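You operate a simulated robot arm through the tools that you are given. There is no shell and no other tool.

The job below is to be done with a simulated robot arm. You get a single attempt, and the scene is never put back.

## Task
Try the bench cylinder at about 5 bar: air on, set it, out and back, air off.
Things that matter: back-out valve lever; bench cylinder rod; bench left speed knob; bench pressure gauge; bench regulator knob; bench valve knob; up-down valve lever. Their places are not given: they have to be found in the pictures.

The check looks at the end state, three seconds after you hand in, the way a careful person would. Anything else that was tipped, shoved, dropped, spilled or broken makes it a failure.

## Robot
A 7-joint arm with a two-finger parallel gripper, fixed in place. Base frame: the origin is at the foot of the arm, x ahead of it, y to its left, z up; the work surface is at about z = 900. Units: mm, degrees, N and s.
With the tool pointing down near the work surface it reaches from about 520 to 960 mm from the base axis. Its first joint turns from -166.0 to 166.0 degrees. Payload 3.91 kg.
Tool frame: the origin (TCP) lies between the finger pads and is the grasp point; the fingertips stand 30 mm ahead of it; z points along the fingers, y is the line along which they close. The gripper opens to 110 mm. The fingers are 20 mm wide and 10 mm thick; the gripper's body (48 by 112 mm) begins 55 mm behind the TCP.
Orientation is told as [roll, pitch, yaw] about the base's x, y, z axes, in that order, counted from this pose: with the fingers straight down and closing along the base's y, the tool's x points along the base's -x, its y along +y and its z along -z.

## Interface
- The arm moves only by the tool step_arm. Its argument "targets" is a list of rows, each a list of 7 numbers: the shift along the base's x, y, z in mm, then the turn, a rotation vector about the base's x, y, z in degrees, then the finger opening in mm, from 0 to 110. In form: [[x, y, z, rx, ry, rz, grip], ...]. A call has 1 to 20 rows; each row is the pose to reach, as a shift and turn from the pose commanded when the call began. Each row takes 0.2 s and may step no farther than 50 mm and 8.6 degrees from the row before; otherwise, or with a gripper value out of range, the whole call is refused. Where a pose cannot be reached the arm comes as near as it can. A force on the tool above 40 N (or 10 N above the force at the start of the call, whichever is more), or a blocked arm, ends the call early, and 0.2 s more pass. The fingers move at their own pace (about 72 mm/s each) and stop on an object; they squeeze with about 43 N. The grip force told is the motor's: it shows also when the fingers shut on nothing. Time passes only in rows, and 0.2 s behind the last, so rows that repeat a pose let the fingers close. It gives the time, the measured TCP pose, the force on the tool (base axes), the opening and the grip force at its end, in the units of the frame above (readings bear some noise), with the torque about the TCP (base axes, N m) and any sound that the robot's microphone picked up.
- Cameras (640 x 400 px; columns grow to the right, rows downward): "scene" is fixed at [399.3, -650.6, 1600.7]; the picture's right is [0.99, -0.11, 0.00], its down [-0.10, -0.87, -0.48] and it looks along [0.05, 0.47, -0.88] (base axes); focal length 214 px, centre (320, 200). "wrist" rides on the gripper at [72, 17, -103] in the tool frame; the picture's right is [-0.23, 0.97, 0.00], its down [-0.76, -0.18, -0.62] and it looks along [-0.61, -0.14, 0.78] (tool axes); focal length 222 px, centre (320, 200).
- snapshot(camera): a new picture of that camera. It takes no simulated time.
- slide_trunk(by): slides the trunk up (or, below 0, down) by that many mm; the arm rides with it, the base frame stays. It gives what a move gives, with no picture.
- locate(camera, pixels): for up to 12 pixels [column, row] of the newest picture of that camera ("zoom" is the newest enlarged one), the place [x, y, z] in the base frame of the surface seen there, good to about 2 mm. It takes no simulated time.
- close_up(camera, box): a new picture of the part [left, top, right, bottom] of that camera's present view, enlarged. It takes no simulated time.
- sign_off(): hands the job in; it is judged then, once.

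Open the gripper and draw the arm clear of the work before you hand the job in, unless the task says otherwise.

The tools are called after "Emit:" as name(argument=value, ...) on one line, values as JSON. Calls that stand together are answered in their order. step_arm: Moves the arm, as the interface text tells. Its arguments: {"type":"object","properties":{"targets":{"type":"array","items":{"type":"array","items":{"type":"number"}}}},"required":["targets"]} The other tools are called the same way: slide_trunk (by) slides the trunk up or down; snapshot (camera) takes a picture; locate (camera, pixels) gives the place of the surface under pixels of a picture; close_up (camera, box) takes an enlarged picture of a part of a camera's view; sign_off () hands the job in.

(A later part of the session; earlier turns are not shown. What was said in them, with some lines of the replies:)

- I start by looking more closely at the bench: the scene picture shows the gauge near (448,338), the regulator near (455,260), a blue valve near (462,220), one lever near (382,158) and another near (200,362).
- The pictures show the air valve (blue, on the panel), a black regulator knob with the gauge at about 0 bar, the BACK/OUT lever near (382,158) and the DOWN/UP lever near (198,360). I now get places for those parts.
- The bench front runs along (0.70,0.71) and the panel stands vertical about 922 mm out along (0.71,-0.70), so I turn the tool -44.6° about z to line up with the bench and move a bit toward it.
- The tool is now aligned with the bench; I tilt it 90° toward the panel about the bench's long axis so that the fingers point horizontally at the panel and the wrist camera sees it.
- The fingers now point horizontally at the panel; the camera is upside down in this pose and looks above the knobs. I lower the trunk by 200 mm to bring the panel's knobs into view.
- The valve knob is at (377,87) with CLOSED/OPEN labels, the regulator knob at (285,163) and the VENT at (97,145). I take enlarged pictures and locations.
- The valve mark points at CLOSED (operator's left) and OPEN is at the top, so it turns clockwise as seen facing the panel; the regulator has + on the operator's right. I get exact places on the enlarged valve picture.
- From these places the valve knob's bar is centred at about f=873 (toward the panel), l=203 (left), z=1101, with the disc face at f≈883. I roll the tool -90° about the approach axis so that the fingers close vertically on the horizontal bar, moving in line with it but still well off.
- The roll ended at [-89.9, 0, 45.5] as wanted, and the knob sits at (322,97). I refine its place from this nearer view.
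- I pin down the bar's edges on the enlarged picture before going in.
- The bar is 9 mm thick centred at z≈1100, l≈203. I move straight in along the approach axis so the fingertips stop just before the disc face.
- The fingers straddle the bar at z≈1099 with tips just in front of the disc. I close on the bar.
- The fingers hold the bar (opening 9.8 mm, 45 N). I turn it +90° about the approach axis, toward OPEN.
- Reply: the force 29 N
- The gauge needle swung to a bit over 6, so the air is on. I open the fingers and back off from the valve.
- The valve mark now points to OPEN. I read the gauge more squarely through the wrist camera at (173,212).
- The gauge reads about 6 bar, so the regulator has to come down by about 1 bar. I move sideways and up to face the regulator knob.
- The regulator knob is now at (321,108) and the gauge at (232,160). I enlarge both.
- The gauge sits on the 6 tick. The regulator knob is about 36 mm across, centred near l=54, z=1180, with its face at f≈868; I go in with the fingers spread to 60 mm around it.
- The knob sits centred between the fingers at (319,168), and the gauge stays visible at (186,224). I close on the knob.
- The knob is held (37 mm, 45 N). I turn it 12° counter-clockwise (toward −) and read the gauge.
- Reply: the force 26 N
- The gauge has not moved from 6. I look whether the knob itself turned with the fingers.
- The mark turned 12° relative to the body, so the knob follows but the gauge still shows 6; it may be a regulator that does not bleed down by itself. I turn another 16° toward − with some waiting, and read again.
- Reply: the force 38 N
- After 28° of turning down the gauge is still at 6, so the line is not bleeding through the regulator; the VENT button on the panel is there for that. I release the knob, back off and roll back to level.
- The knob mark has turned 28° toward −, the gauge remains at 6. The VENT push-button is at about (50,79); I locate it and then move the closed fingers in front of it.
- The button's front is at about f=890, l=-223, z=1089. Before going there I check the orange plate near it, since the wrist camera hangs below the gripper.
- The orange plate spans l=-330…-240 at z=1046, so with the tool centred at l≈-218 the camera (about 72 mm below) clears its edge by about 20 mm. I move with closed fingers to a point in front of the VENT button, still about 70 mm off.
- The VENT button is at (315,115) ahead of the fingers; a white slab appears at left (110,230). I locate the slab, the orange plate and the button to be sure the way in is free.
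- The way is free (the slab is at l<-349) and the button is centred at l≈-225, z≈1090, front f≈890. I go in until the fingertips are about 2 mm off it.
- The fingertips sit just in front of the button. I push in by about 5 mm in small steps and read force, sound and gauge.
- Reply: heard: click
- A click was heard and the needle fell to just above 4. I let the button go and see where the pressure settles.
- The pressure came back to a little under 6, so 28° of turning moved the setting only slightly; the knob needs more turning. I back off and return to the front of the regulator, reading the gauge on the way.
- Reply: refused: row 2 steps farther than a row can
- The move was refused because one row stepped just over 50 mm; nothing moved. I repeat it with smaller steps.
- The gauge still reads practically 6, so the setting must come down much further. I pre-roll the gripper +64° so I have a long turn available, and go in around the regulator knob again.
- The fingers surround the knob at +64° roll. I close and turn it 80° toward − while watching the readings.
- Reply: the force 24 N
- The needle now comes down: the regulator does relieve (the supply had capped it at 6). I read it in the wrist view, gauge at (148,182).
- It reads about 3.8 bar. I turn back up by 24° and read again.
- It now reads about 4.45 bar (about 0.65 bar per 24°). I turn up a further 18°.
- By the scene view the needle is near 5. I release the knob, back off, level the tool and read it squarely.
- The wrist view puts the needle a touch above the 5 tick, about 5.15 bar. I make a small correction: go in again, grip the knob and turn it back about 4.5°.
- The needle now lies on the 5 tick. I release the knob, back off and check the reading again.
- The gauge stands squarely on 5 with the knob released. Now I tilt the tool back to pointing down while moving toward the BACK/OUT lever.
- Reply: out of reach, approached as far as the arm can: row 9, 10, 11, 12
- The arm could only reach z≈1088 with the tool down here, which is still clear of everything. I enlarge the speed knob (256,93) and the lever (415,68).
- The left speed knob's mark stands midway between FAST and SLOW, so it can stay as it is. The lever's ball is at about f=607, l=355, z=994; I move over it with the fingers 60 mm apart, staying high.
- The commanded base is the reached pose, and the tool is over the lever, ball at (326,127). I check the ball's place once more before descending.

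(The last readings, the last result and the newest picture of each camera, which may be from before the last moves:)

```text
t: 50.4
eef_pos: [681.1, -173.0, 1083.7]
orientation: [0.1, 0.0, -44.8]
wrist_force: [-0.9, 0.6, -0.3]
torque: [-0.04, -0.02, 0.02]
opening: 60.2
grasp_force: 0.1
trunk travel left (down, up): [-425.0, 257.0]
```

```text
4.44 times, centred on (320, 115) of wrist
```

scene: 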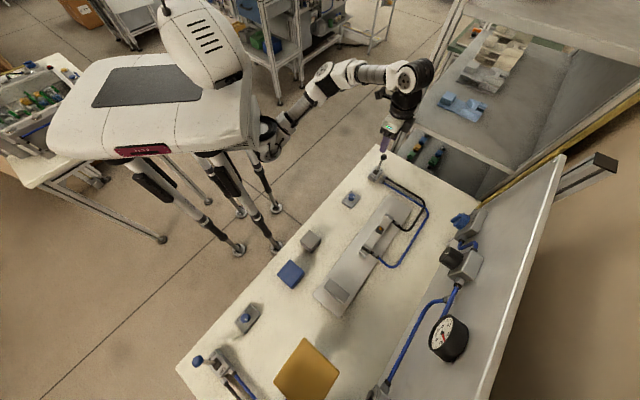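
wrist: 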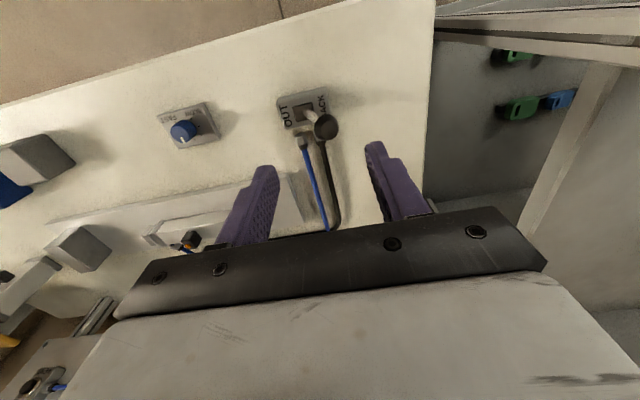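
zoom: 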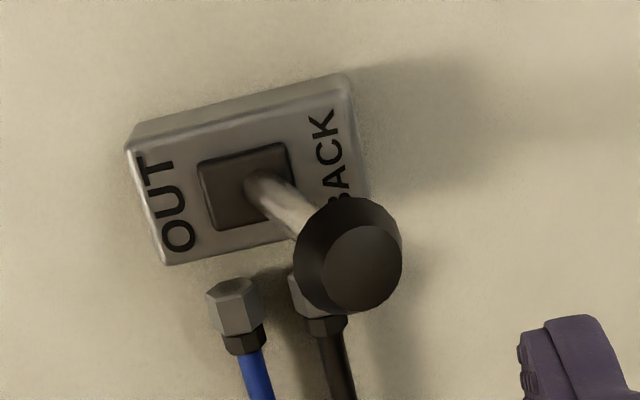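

The ball's centre is at about f=606, l=360. I go straight down so the fingers straddle it, tips at z≈966, without touching.

Emit:
step_arm(targets=[[2.8, 2.8, -30, 0, 0, 0, 60], [2.8, 2.8, -60, 0, 0, 0, 60], [2.8, 2.8, -80, 0, 0, 0, 60], [2.8, 2.8, -88, 0, 0, 0, 60], [2.8, 2.8, -88, 0, 0, 0, 60]])

Emit:
snapshot(camera="wrist")

Emit:
close_up(camera="scene", box=[320, 120, 440, 200])

```text
t: 51.6
eef_pos: [680.7, -168.4, 996.0]
orientation: [0.0, 0.0, -44.8]
wrist_force: [0.0, -0.7, 0.0]
torque: [0.0, -0.01, -0.01]
opening: 60.1
grasp_force: 0.0
trunk travel left (down, up): [-425.0, 257.0]
```

```text
taken
```

wrist: 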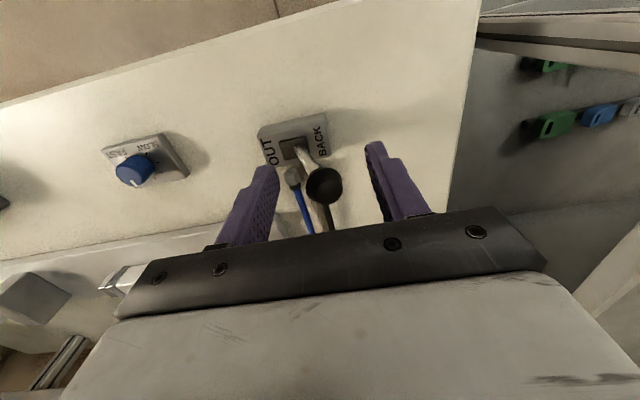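

```text
5.00 times, centred on (380, 160) of scene
```

zoom: 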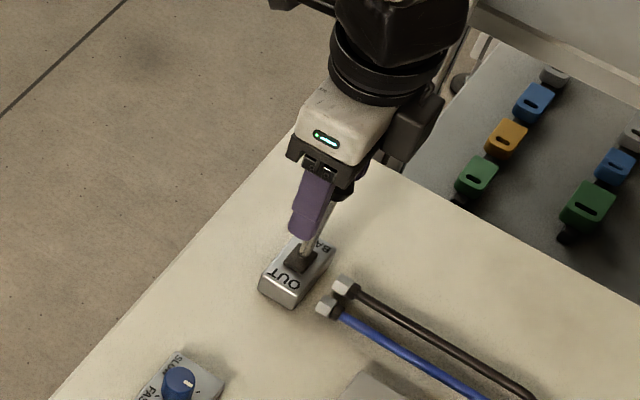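

The ball lies between the fingers at (324,186). I sweep the fingers toward OUT (-l) in small steps.

Emit:
step_arm(targets=[[-8.4, -8.5, 0, 0, 0, 0, 60], [-16.8, -17.1, 0, 0, 0, 0, 60], [-25.3, -25.6, 0, 0, 0, 0, 60], [-33.7, -34.2, 0, 0, 0, 0, 60], [-42.1, -42.7, 0, 0, 0, 0, 60], [-50.5, -51.3, 0, 0, 0, 0, 60], [-57, -57.8, 0, 0, 0, 0, 60], [-60.4, -61.2, 0, 0, 0, 0, 60]])

Emit:
snapshot(camera="wrist")

Emit:
snapshot(camera="scene")

Emit:
close_up(camera="scene", box=[320, 120, 440, 200])

```text
t: 53.3
eef_pos: [629.5, -220.9, 995.2]
orientation: [0.4, -0.1, -43.6]
wrist_force: [25.8, 16.6, 3.6]
torque: [0.77, -0.62, -0.04]
opening: 74.7
grasp_force: 14.7
trunk travel left (down, up): [-425.0, 257.0]
stopped in row 8: the force on the tool passed its limit at 43 N (the readings are from after the stop); the commanded pose is now the measured one
```

```text
taken
```

wrist: 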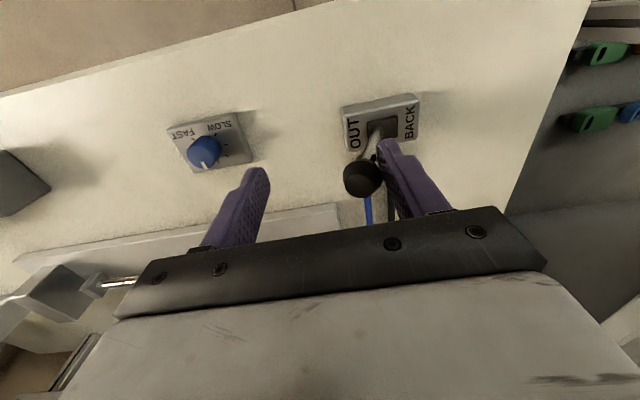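

```text
taken
```

scene: 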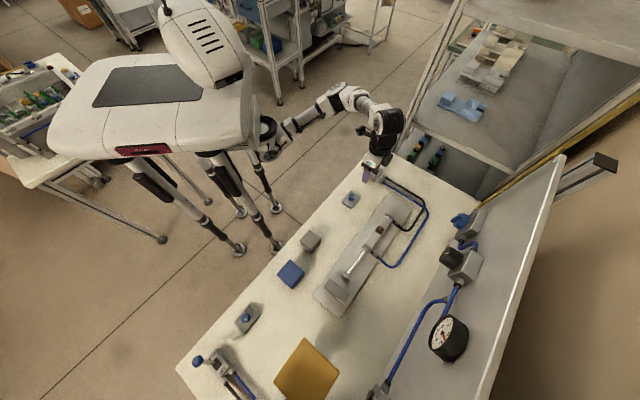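

```text
5.00 times, centred on (380, 160) of scene
```

zoom: 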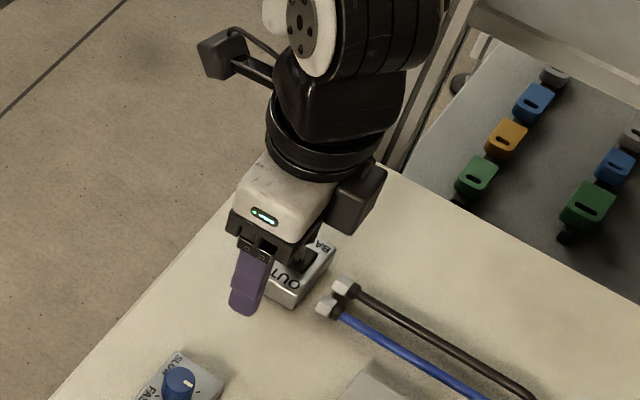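

The lever is at its OUT stop and the rod has run out (rod visible at (352,266)). I ease the fingers off and let a second pass, then look at the rod and gauge.

Emit:
step_arm(targets=[[4.2, 4.3, 0, 0, 0, 0, 74], [7, 7.1, 0, 0, 0, 0, 70], [7, 7.1, 0, 0, 0, 0, 70], [7, 7.1, 0, 0, 0, 0, 70], [7, 7.1, 0, 0, 0, 0, 70]])

Emit:
close_up(camera="scene", box=[300, 180, 430, 310])

Emit:
close_up(camera="scene", box=[420, 305, 480, 365])

Emit:
snapshot(camera="wrist")

```text
t: 54.5
eef_pos: [635.0, -217.5, 995.7]
orientation: [0.3, -0.1, -44.1]
wrist_force: [0.0, 0.3, -0.2]
torque: [-0.02, -0.02, -0.01]
opening: 69.7
grasp_force: 0.2
trunk travel left (down, up): [-425.0, 257.0]
```

```text
3.08 times, centred on (365, 245) of scene
```

zoom: 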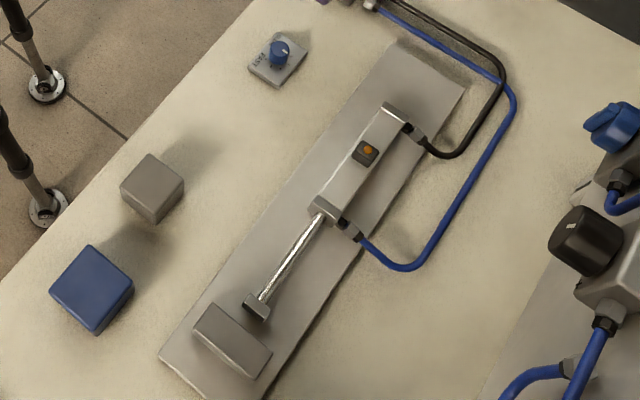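

```text
6.67 times, centred on (450, 335) of scene
```

zoom: 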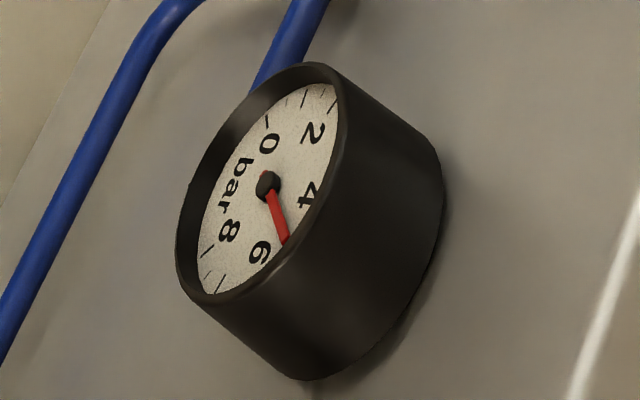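

```text
taken
```

wrist: 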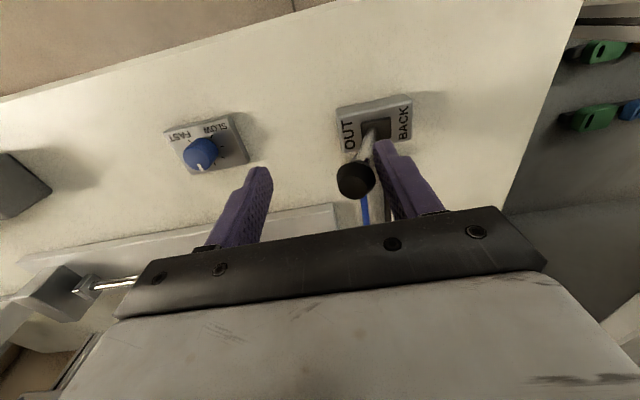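

The rod is far out, its end close to the end block, with 5 bar holding. I wait one second more to see that it has finished its stroke.

Emit:
step_arm(targets=[[0, 0, 0, 0, 0, 0, 70], [0, 0, 0, 0, 0, 0, 70], [0, 0, 0, 0, 0, 0, 70], [0, 0, 0, 0, 0, 0, 70], [0, 0, 0, 0, 0, 0, 70]])

Emit:
close_up(camera="scene", box=[300, 180, 430, 310])

Emit:
locate(camera="zoom", pixels=[[255, 300], [250, 310], [225, 325], [290, 258], [323, 205], [350, 170]])

```text
t: 55.7
eef_pos: [633.3, -218.6, 996.6]
orientation: [0.3, -0.2, -44.1]
wrist_force: [-0.5, -0.1, 0.4]
torque: [-0.01, 0.01, 0.0]
opening: 69.9
grasp_force: 0.1
trunk travel left (down, up): [-425.0, 257.0]
```

```text
3.08 times, centred on (365, 245) of scene
```

zoom: 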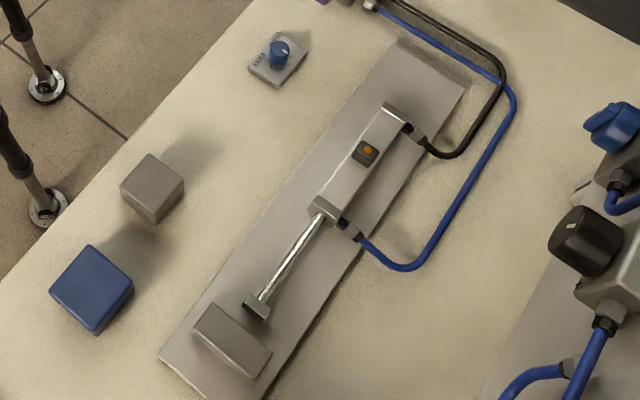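

```text
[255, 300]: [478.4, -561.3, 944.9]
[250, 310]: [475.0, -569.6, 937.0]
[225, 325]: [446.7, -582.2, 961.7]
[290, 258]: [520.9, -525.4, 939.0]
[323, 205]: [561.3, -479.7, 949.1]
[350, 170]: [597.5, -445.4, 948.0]
```

The rod rests at its full stroke (end at l≈-64, about 98 mm out). Now I sweep the lever back toward BACK (+l).

Emit:
step_arm(targets=[[4.2, 4.3, 0, 0, 0, 0, 60], [11.2, 11.4, 0, 0, 0, 0, 60], [19.6, 19.9, 0, 0, 0, 0, 60], [28, 28.5, 0, 0, 0, 0, 60], [36.5, 37, 0, 0, 0, 0, 60], [44.9, 45.6, 0, 0, 0, 0, 60], [53.3, 54.1, 0, 0, 0, 0, 60], [58.3, 59.1, 0, 0, 0, 0, 60], [61.8, 62.7, 0, 0, 0, 0, 60]])

Emit:
snapshot(camera="wrist")

Emit:
close_up(camera="scene", box=[300, 180, 430, 310])

Emit:
close_up(camera="scene", box=[320, 120, 440, 200])

```text
t: 57.7
eef_pos: [694.4, -155.1, 998.0]
orientation: [0.3, -0.1, -44.2]
wrist_force: [0.6, -0.4, 0.0]
torque: [0.03, 0.0, 0.02]
opening: 60.2
grasp_force: 0.0
trunk travel left (down, up): [-425.0, 257.0]
```

```text
taken
```

wrist: 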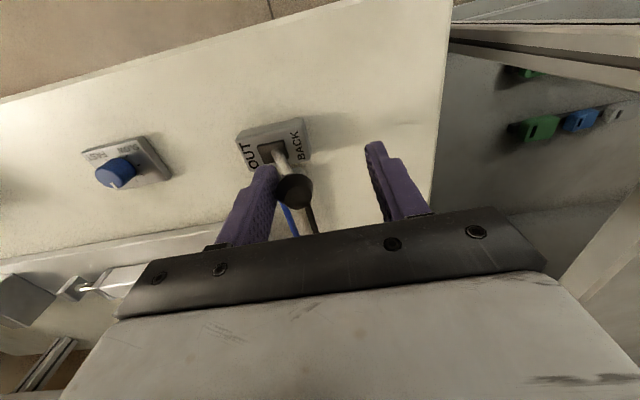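

```text
3.08 times, centred on (365, 245) of scene
```

zoom: 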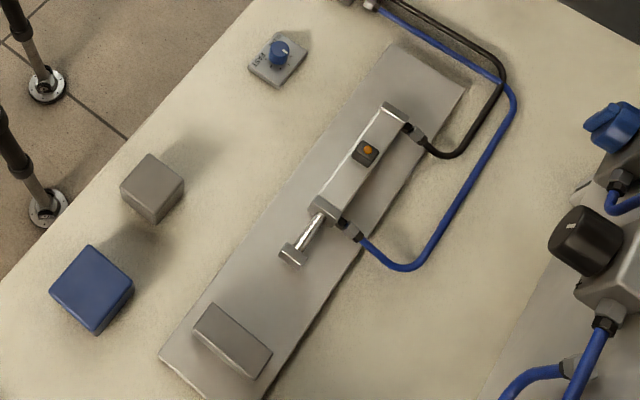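

```text
5.00 times, centred on (380, 160) of scene
```

zoom: 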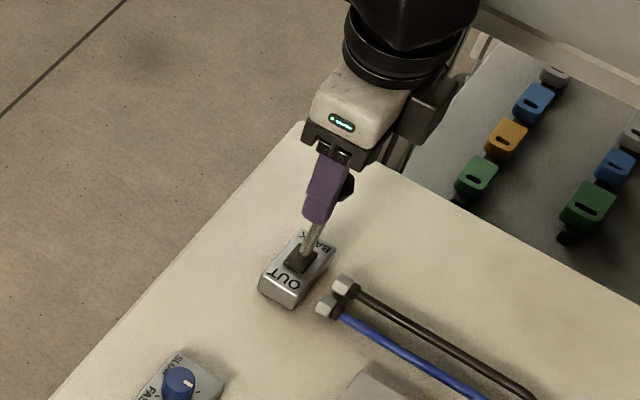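

The rod is on its way back and the lever has snapped over to BACK. I shift the fingers off the ball a little, wait about 2 s, and look again.

Emit:
step_arm(targets=[[-5.6, -5.7, 0, 0, 0, 0, 60], [-9.1, -9.3, 0, 0, 0, 0, 60], [-9.1, -9.3, 0, 0, 0, 0, 60], [-9.1, -9.3, 0, 0, 0, 0, 60], [-9.1, -9.3, 0, 0, 0, 0, 60], [-9.1, -9.3, 0, 0, 0, 0, 60], [-9.1, -9.3, 0, 0, 0, 0, 60], [-9.1, -9.3, 0, 0, 0, 0, 60], [-9.1, -9.3, 0, 0, 0, 0, 60], [-9.1, -9.3, 0, 0, 0, 0, 60]])

Emit:
snapshot(camera="wrist")

Emit:
close_up(camera="scene", box=[300, 180, 430, 310])

Emit:
locate(camera="wrist", pixels=[[324, 186], [320, 180], [330, 190], [310, 165]])

Emit:
locate(camera="zoom", pixels=[[255, 300], [315, 228], [300, 250], [225, 325]])

```text
t: 59.9
eef_pos: [687.3, -165.0, 995.5]
orientation: [0.3, -0.1, -44.1]
wrist_force: [0.3, 0.6, 0.2]
torque: [-0.01, 0.01, -0.05]
opening: 59.8
grasp_force: 0.1
trunk travel left (down, up): [-425.0, 257.0]
```

```text
taken
```

wrist: 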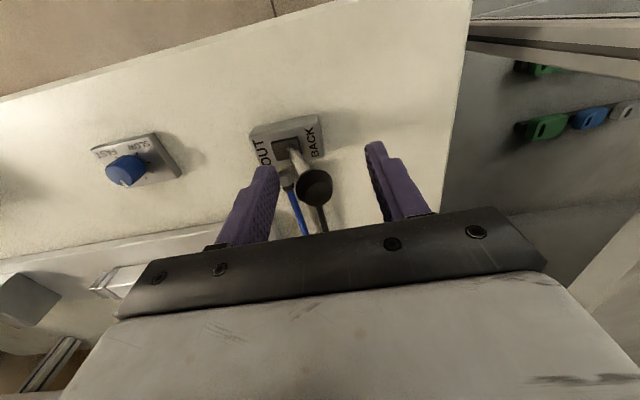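

```text
3.08 times, centred on (365, 245) of scene
```

zoom: 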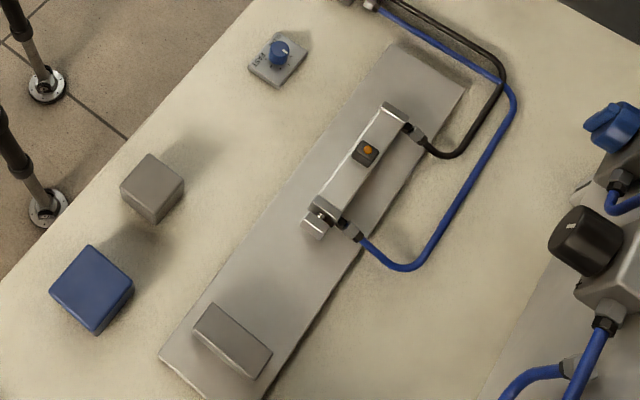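

```text
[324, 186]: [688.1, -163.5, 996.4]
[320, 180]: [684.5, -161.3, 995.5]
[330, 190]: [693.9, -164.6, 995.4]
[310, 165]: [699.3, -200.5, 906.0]
```

```text
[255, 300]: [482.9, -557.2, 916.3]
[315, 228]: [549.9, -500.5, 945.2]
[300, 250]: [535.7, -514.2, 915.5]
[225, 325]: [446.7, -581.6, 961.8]
```

The rod is fully back (end at l≈34 again) and the lever ball is at its original BACK place. I raise the tool clear of the lever and square it to the bench again.

Emit:
step_arm(targets=[[0, 0, 30, 0, 0, 0, 60], [0, 0, 60, 0, 0, 0, 60], [0, 0, 85, -0.2, 0.1, -0.5, 60], [0, 0, 85, -0.2, 0.1, -0.5, 60]])

```text
t: 60.9
eef_pos: [686.5, -164.3, 1081.1]
orientation: [0.0, -0.3, -44.5]
wrist_force: [0.6, 0.7, -0.6]
torque: [0.0, 0.01, -0.04]
opening: 59.8
grasp_force: 0.1
trunk travel left (down, up): [-425.0, 257.0]
```

Clear of the lever at z=1081. I tilt the tool back to horizontal while moving in front of the valve.

Emit:
step_arm(targets=[[-3.1, -17.5, 1, -5.74, -5.82, 0, 60], [-6.2, -35, 2, -11.49, -11.65, 0, 60], [-9.4, -52.6, 3, -17.23, -17.47, 0, 60], [-12.5, -70.1, 5, -22.97, -23.3, 0, 60], [-15.6, -87.6, 7, -28.72, -29.12, 0, 60], [-18.7, -105.2, 9, -34.46, -34.95, 0, 60], [-21.8, -122.7, 11, -40.2, -40.77, 0, 60], [-24.9, -140.2, 13, -45.95, -46.6, 0, 60], [-28.1, -157.7, 15, -51.69, -52.42, 0, 50], [-31.2, -175.3, 17, -57.43, -58.25, 0, 45], [-34.3, -192.8, 19, -63.18, -64.08, 0, 40], [-34.3, -192.8, 19, -63.18, -64.08, 0, 40]])

Emit:
snapshot(camera="wrist")

Emit:
snapshot(camera="scene")

```text
t: 63.5
eef_pos: [652.3, -357.0, 1100.3]
orientation: [178.0, -89.9, 137.5]
wrist_force: [-0.2, -0.7, 0.0]
torque: [-0.01, -0.01, 0.01]
opening: 40.2
grasp_force: 0.1
trunk travel left (down, up): [-425.0, 257.0]
```

```text
taken
```

wrist: 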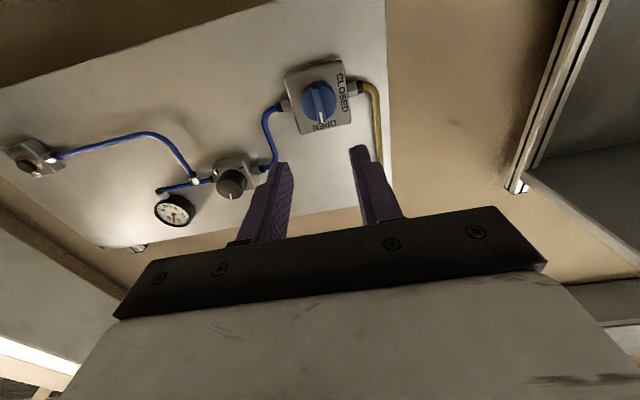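

```text
taken
```

scene: 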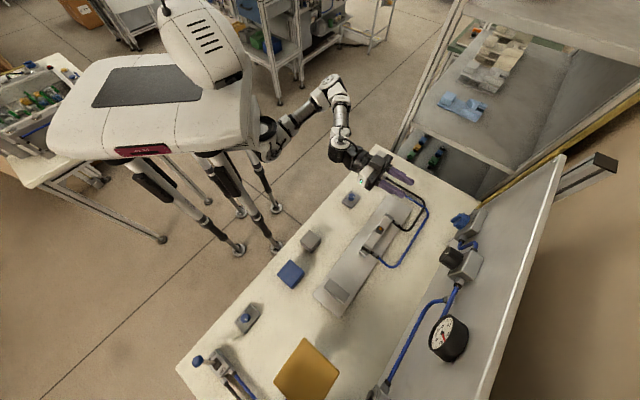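

The tool is horizontal again before the valve, whose bar is now upright at (320,102). I enlarge it to line up, and check the gauge and the regulator.

Emit:
close_up(camera="wrist", box=[272, 60, 368, 140])

Emit:
locate(camera="zoom", pixels=[[305, 160], [330, 265], [318, 210], [308, 215], [332, 215], [260, 200], [385, 200], [325, 285], [300, 140]])

Emit:
close_up(camera="wrist", box=[140, 150, 260, 240])

```text
5.00 times, centred on (320, 100) of wrist
```

zoom: 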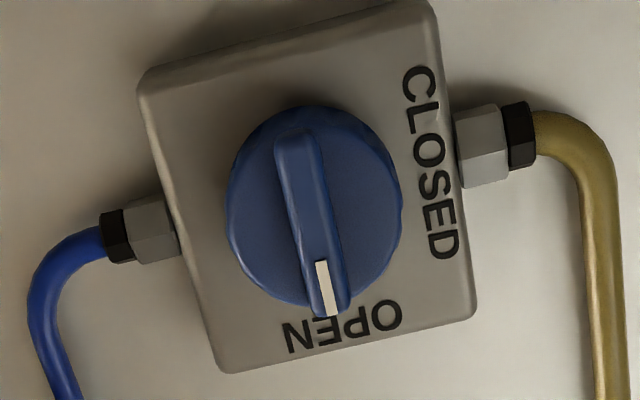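

```text
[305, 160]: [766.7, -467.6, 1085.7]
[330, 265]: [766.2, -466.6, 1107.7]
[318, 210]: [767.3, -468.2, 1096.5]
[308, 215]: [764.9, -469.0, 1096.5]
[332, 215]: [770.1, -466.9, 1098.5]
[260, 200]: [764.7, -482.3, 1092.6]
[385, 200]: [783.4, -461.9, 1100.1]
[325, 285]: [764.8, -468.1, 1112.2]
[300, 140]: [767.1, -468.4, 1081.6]
```

```text
4.44 times, centred on (200, 195) of wrist
```

zoom: 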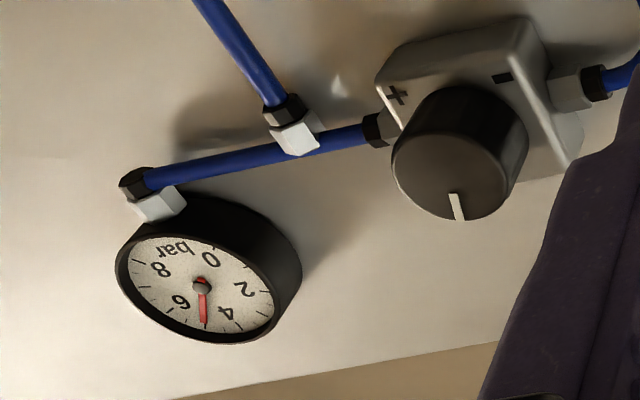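

The gauge stays on 5 and the valve bar is centred at l≈204.5, z≈1100. I go straight in with the fingers either side of the bar.

Emit:
step_arm(targets=[[28, -27.3, 0, 0, 0, 0, 40], [56, -54.6, 0, 0, 0, 0, 40], [76, -74, 0, 0, 0, 0, 40], [90, -87.7, 0, 0, 0, 0, 40], [97.2, -94.7, 0, 0, 0, 0, 40], [97.2, -94.7, 0, 0, 0, 0, 40]])

Emit:
snapshot(camera="wrist")

Emit:
close_up(camera="scene", box=[400, 180, 520, 260])

```text
t: 64.9
eef_pos: [748.2, -452.3, 1099.9]
orientation: [161.9, -89.8, 153.6]
wrist_force: [0.5, -0.4, -0.2]
torque: [-0.02, 0.0, -0.01]
opening: 39.9
grasp_force: 0.1
trunk travel left (down, up): [-425.0, 257.0]
```

```text
taken
```

wrist: 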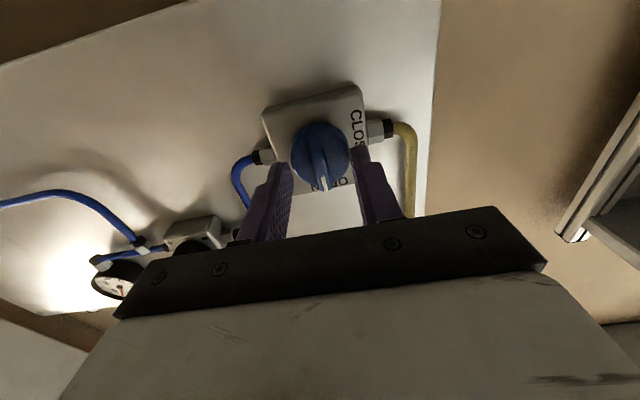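

```text
5.00 times, centred on (460, 220) of scene
```

zoom: 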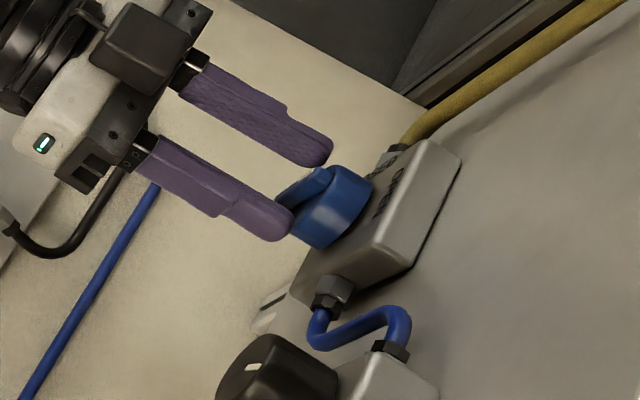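

The bar is centred between the fingers at (320,160). I close on it and turn -90° toward CLOSED.

Emit:
step_arm(targets=[[0, 0, 0, 0, 0, 0, 0], [0, 0, 0, 0, 0, 0, 0], [0, 0, 0, 0, 0, 0, 0], [0, 0, 0, -5.82, 5.74, 0, 0], [0, 0, 0, -11.65, 11.49, 0, 0], [0, 0, 0, -17.47, 17.23, 0, 0], [0, 0, 0, -23.3, 22.97, 0, 0], [0, 0, 0, -29.12, 28.72, 0, 0], [0, 0, 0, -34.95, 34.46, 0, 0], [0, 0, 0, -40.77, 40.2, 0, 0], [0, 0, 0, -46.6, 45.95, 0, 0], [0, 0, 0, -52.42, 51.69, 0, 0], [0, 0, 0, -58.25, 57.43, 0, 0], [0, 0, 0, -64.08, 63.18, 0, 0], [0, 0, 0, -64.08, 63.18, 0, 0]])

Emit:
snapshot(camera="wrist")

Emit:
close_up(camera="scene", box=[400, 180, 520, 260])

Emit:
close_up(camera="scene", box=[420, 305, 480, 365])

```text
t: 68.1
eef_pos: [749.5, -452.1, 1100.0]
orientation: [-89.8, 0.1, 45.6]
wrist_force: [-22.5, 24.3, -18.7]
torque: [0.32, 0.3, 0.49]
opening: 9.7
grasp_force: 45.0
trunk travel left (down, up): [-425.0, 257.0]
```

```text
taken
```

wrist: 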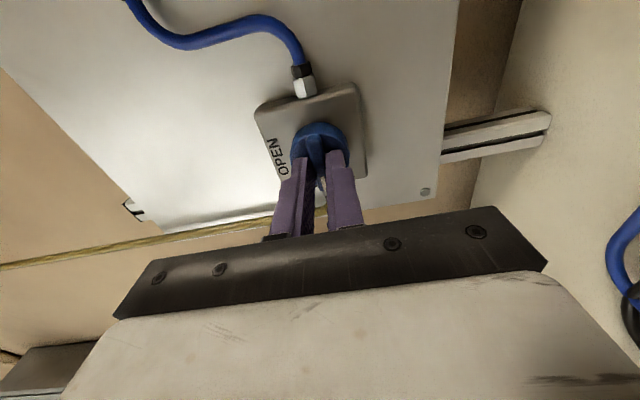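

```text
5.00 times, centred on (460, 220) of scene
```

zoom: 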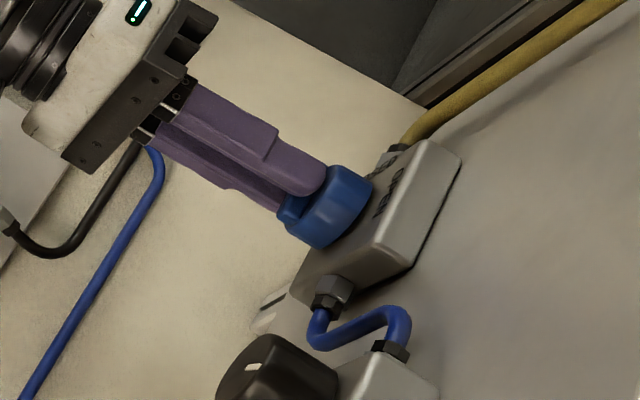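

```text
6.67 times, centred on (450, 335) of scene
```

zoom: 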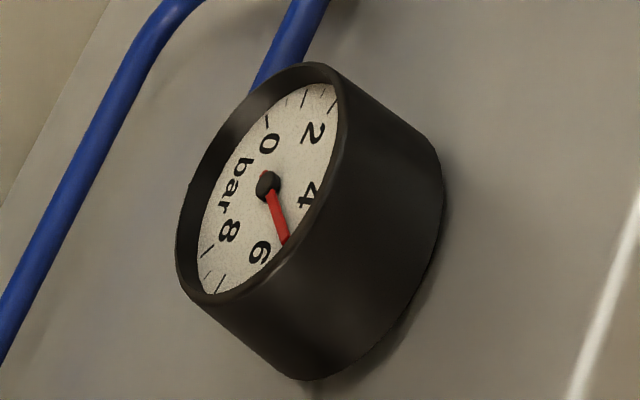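

The bar is back at CLOSED and the gauge holds at 5. I open the fingers and back away.

Emit:
step_arm(targets=[[0, 0, 0, 0, 0, 0, 40], [-1, 1, 0, 0, 0, 0, 40], [-28, 28, 0, 0, 0, 0, 50], [-56, 56, 0, 0, 0, 0, 60], [-84, 84, 0, 0, 0, 0, 60], [-100, 100, 0, 0, 0, 0, 60], [-100, 100, 0, 0, 0, 0, 60]])

Emit:
snapshot(camera="wrist")

Emit:
close_up(camera="wrist", box=[270, 50, 366, 130])

Emit:
close_up(camera="scene", box=[420, 305, 480, 365])

Emit:
snapshot(camera="scene")

```text
t: 69.7
eef_pos: [650.3, -350.6, 1098.3]
orientation: [-89.9, 0.0, 45.6]
wrist_force: [0.1, -0.9, 0.4]
torque: [0.03, -0.04, -0.01]
opening: 59.7
grasp_force: 0.2
trunk travel left (down, up): [-425.0, 257.0]
```

```text
taken
```

wrist: 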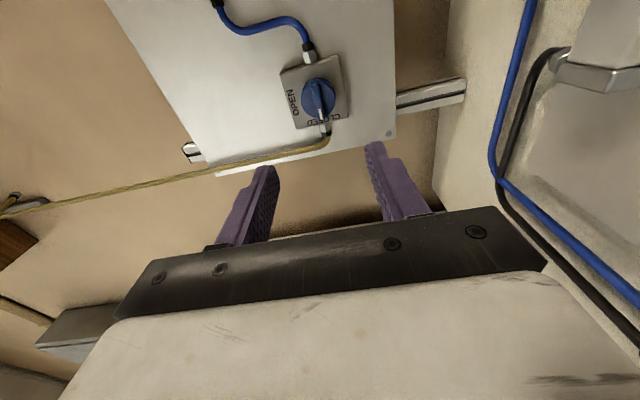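

```text
5.00 times, centred on (318, 90) of wrist
```

zoom: 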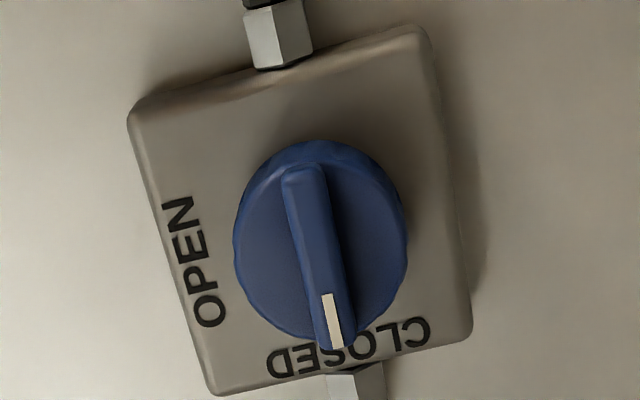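

```text
6.67 times, centred on (450, 335) of scene
```

zoom: 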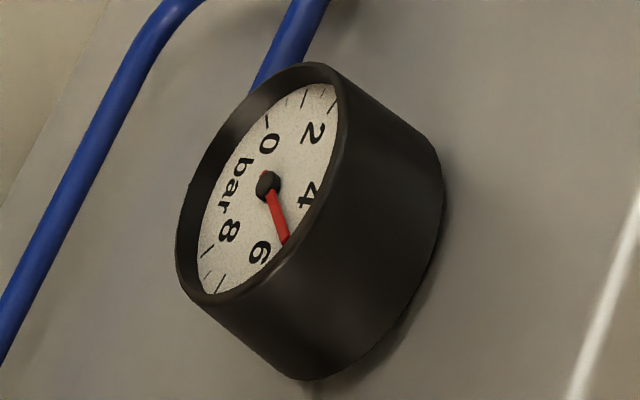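

```text
taken
```

scene: 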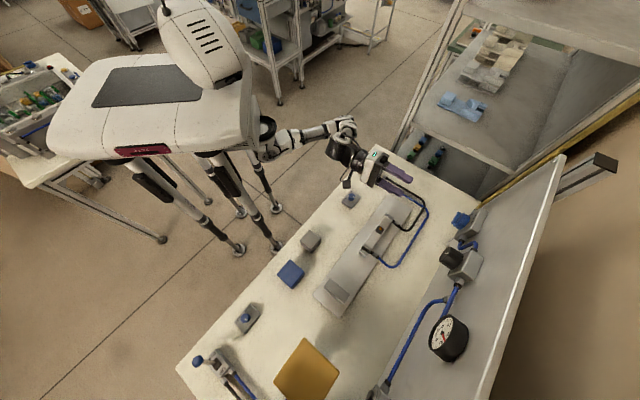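

The valve mark is exactly on CLOSED, the gauge holds 5, the rod is in. I open the gripper fully, draw back from the bench and raise the arm clear.

Emit:
step_arm(targets=[[-14, 14, 10, 0, 0, 0, 80], [-28, 28, 20, 0, 0, 0, 100], [-42, 42, 30, 0, 0, 0, 110], [-56, 56, 40, 0, 0, 0, 110], [-56, 56, 40, 0, 0, 0, 110]])

Emit:
slide_trunk(by=180)

Emit:
snapshot(camera="scene")

Emit:
close_up(camera="scene", box=[300, 140, 480, 300])

Emit:
close_up(camera="scene", box=[170, 220, 350, 400])

Emit:
close_up(camera="scene", box=[400, 190, 520, 370])

```text
t: 70.9
eef_pos: [590.9, -296.8, 1141.5]
orientation: [-89.9, -0.1, 45.6]
wrist_force: [0.2, -0.6, 0.3]
torque: [0.0, 0.03, 0.03]
opening: 109.8
grasp_force: 0.0
trunk travel left (down, up): [-425.0, 257.0]
```

```text
t: 72.9
eef_pos: [592.0, -297.6, 1320.5]
orientation: [-89.9, -0.1, 45.6]
wrist_force: [-0.2, 0.0, 0.3]
torque: [0.0, -0.01, -0.01]
opening: 109.8
grasp_force: 0.1
trunk travel left (down, up): [-605.0, 77.0]
```

```text
taken
```

scene: 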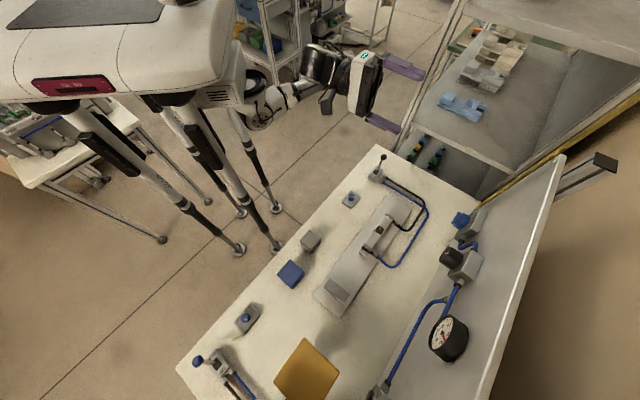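

```text
2.50 times, centred on (390, 220) of scene
```

zoom: 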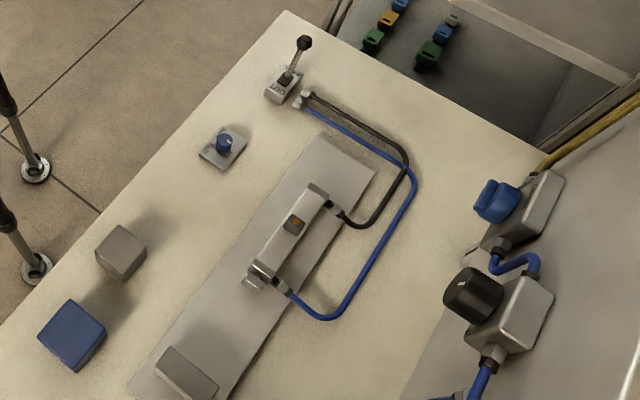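

```text
2.22 times, centred on (260, 310) of scene
```

zoom: 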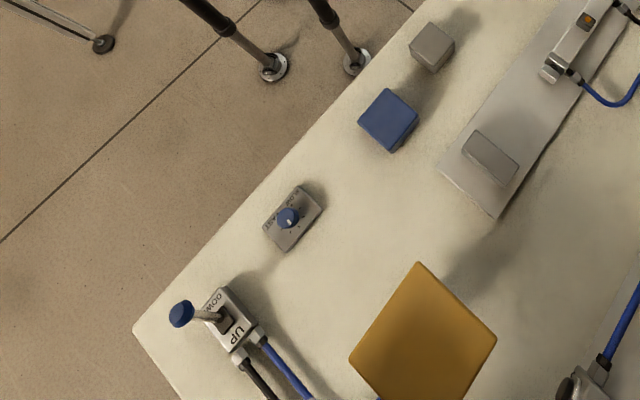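

```text
2.22 times, centred on (460, 280) of scene
```

zoom: 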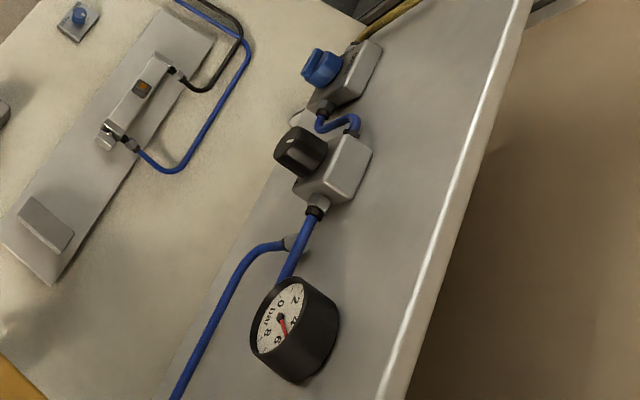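

The end state looks right. The valve is on CLOSED, the gauge and regulator stand at 5 bar, the BACK/OUT lever is at BACK and the rod is in. The UP/DOWN lever, both speed knobs, the blocks and the orange plate look unmoved, and the arm is clear with the gripper open. I hand the job in.

Emit:
sign_off()

```text
The job is handed in.
```

The bench cylinder was tried at 5 bar and the job is handed in; no verdict has come back yet.

- **Air on:** I turned the valve knob to OPEN, and the gauge rose to 6 bar.
- **Pressure set:** I turned the regulator down and then up to 5 bar. The needle sat on the 5 tick with the knob released.
- **Out and back:** With the lever at OUT the rod ran about 98 mm and stopped. With the lever back at BACK it returned fully.
- **Air off:** The valve knob is on CLOSED again.

- **VENT button:** I pressed it once while setting the pressure, because the gauge would not come down at first. It fell to about 4 bar and recovered.
- **Pressure left in the line:** The gauge still reads 5 bar with the valve closed. I did not vent it, as the task only asked for air off.

The up-down lever, both speed knobs and the loose blocks look unmoved in the final pictures. The gripper is open and the arm is clear of the bench.
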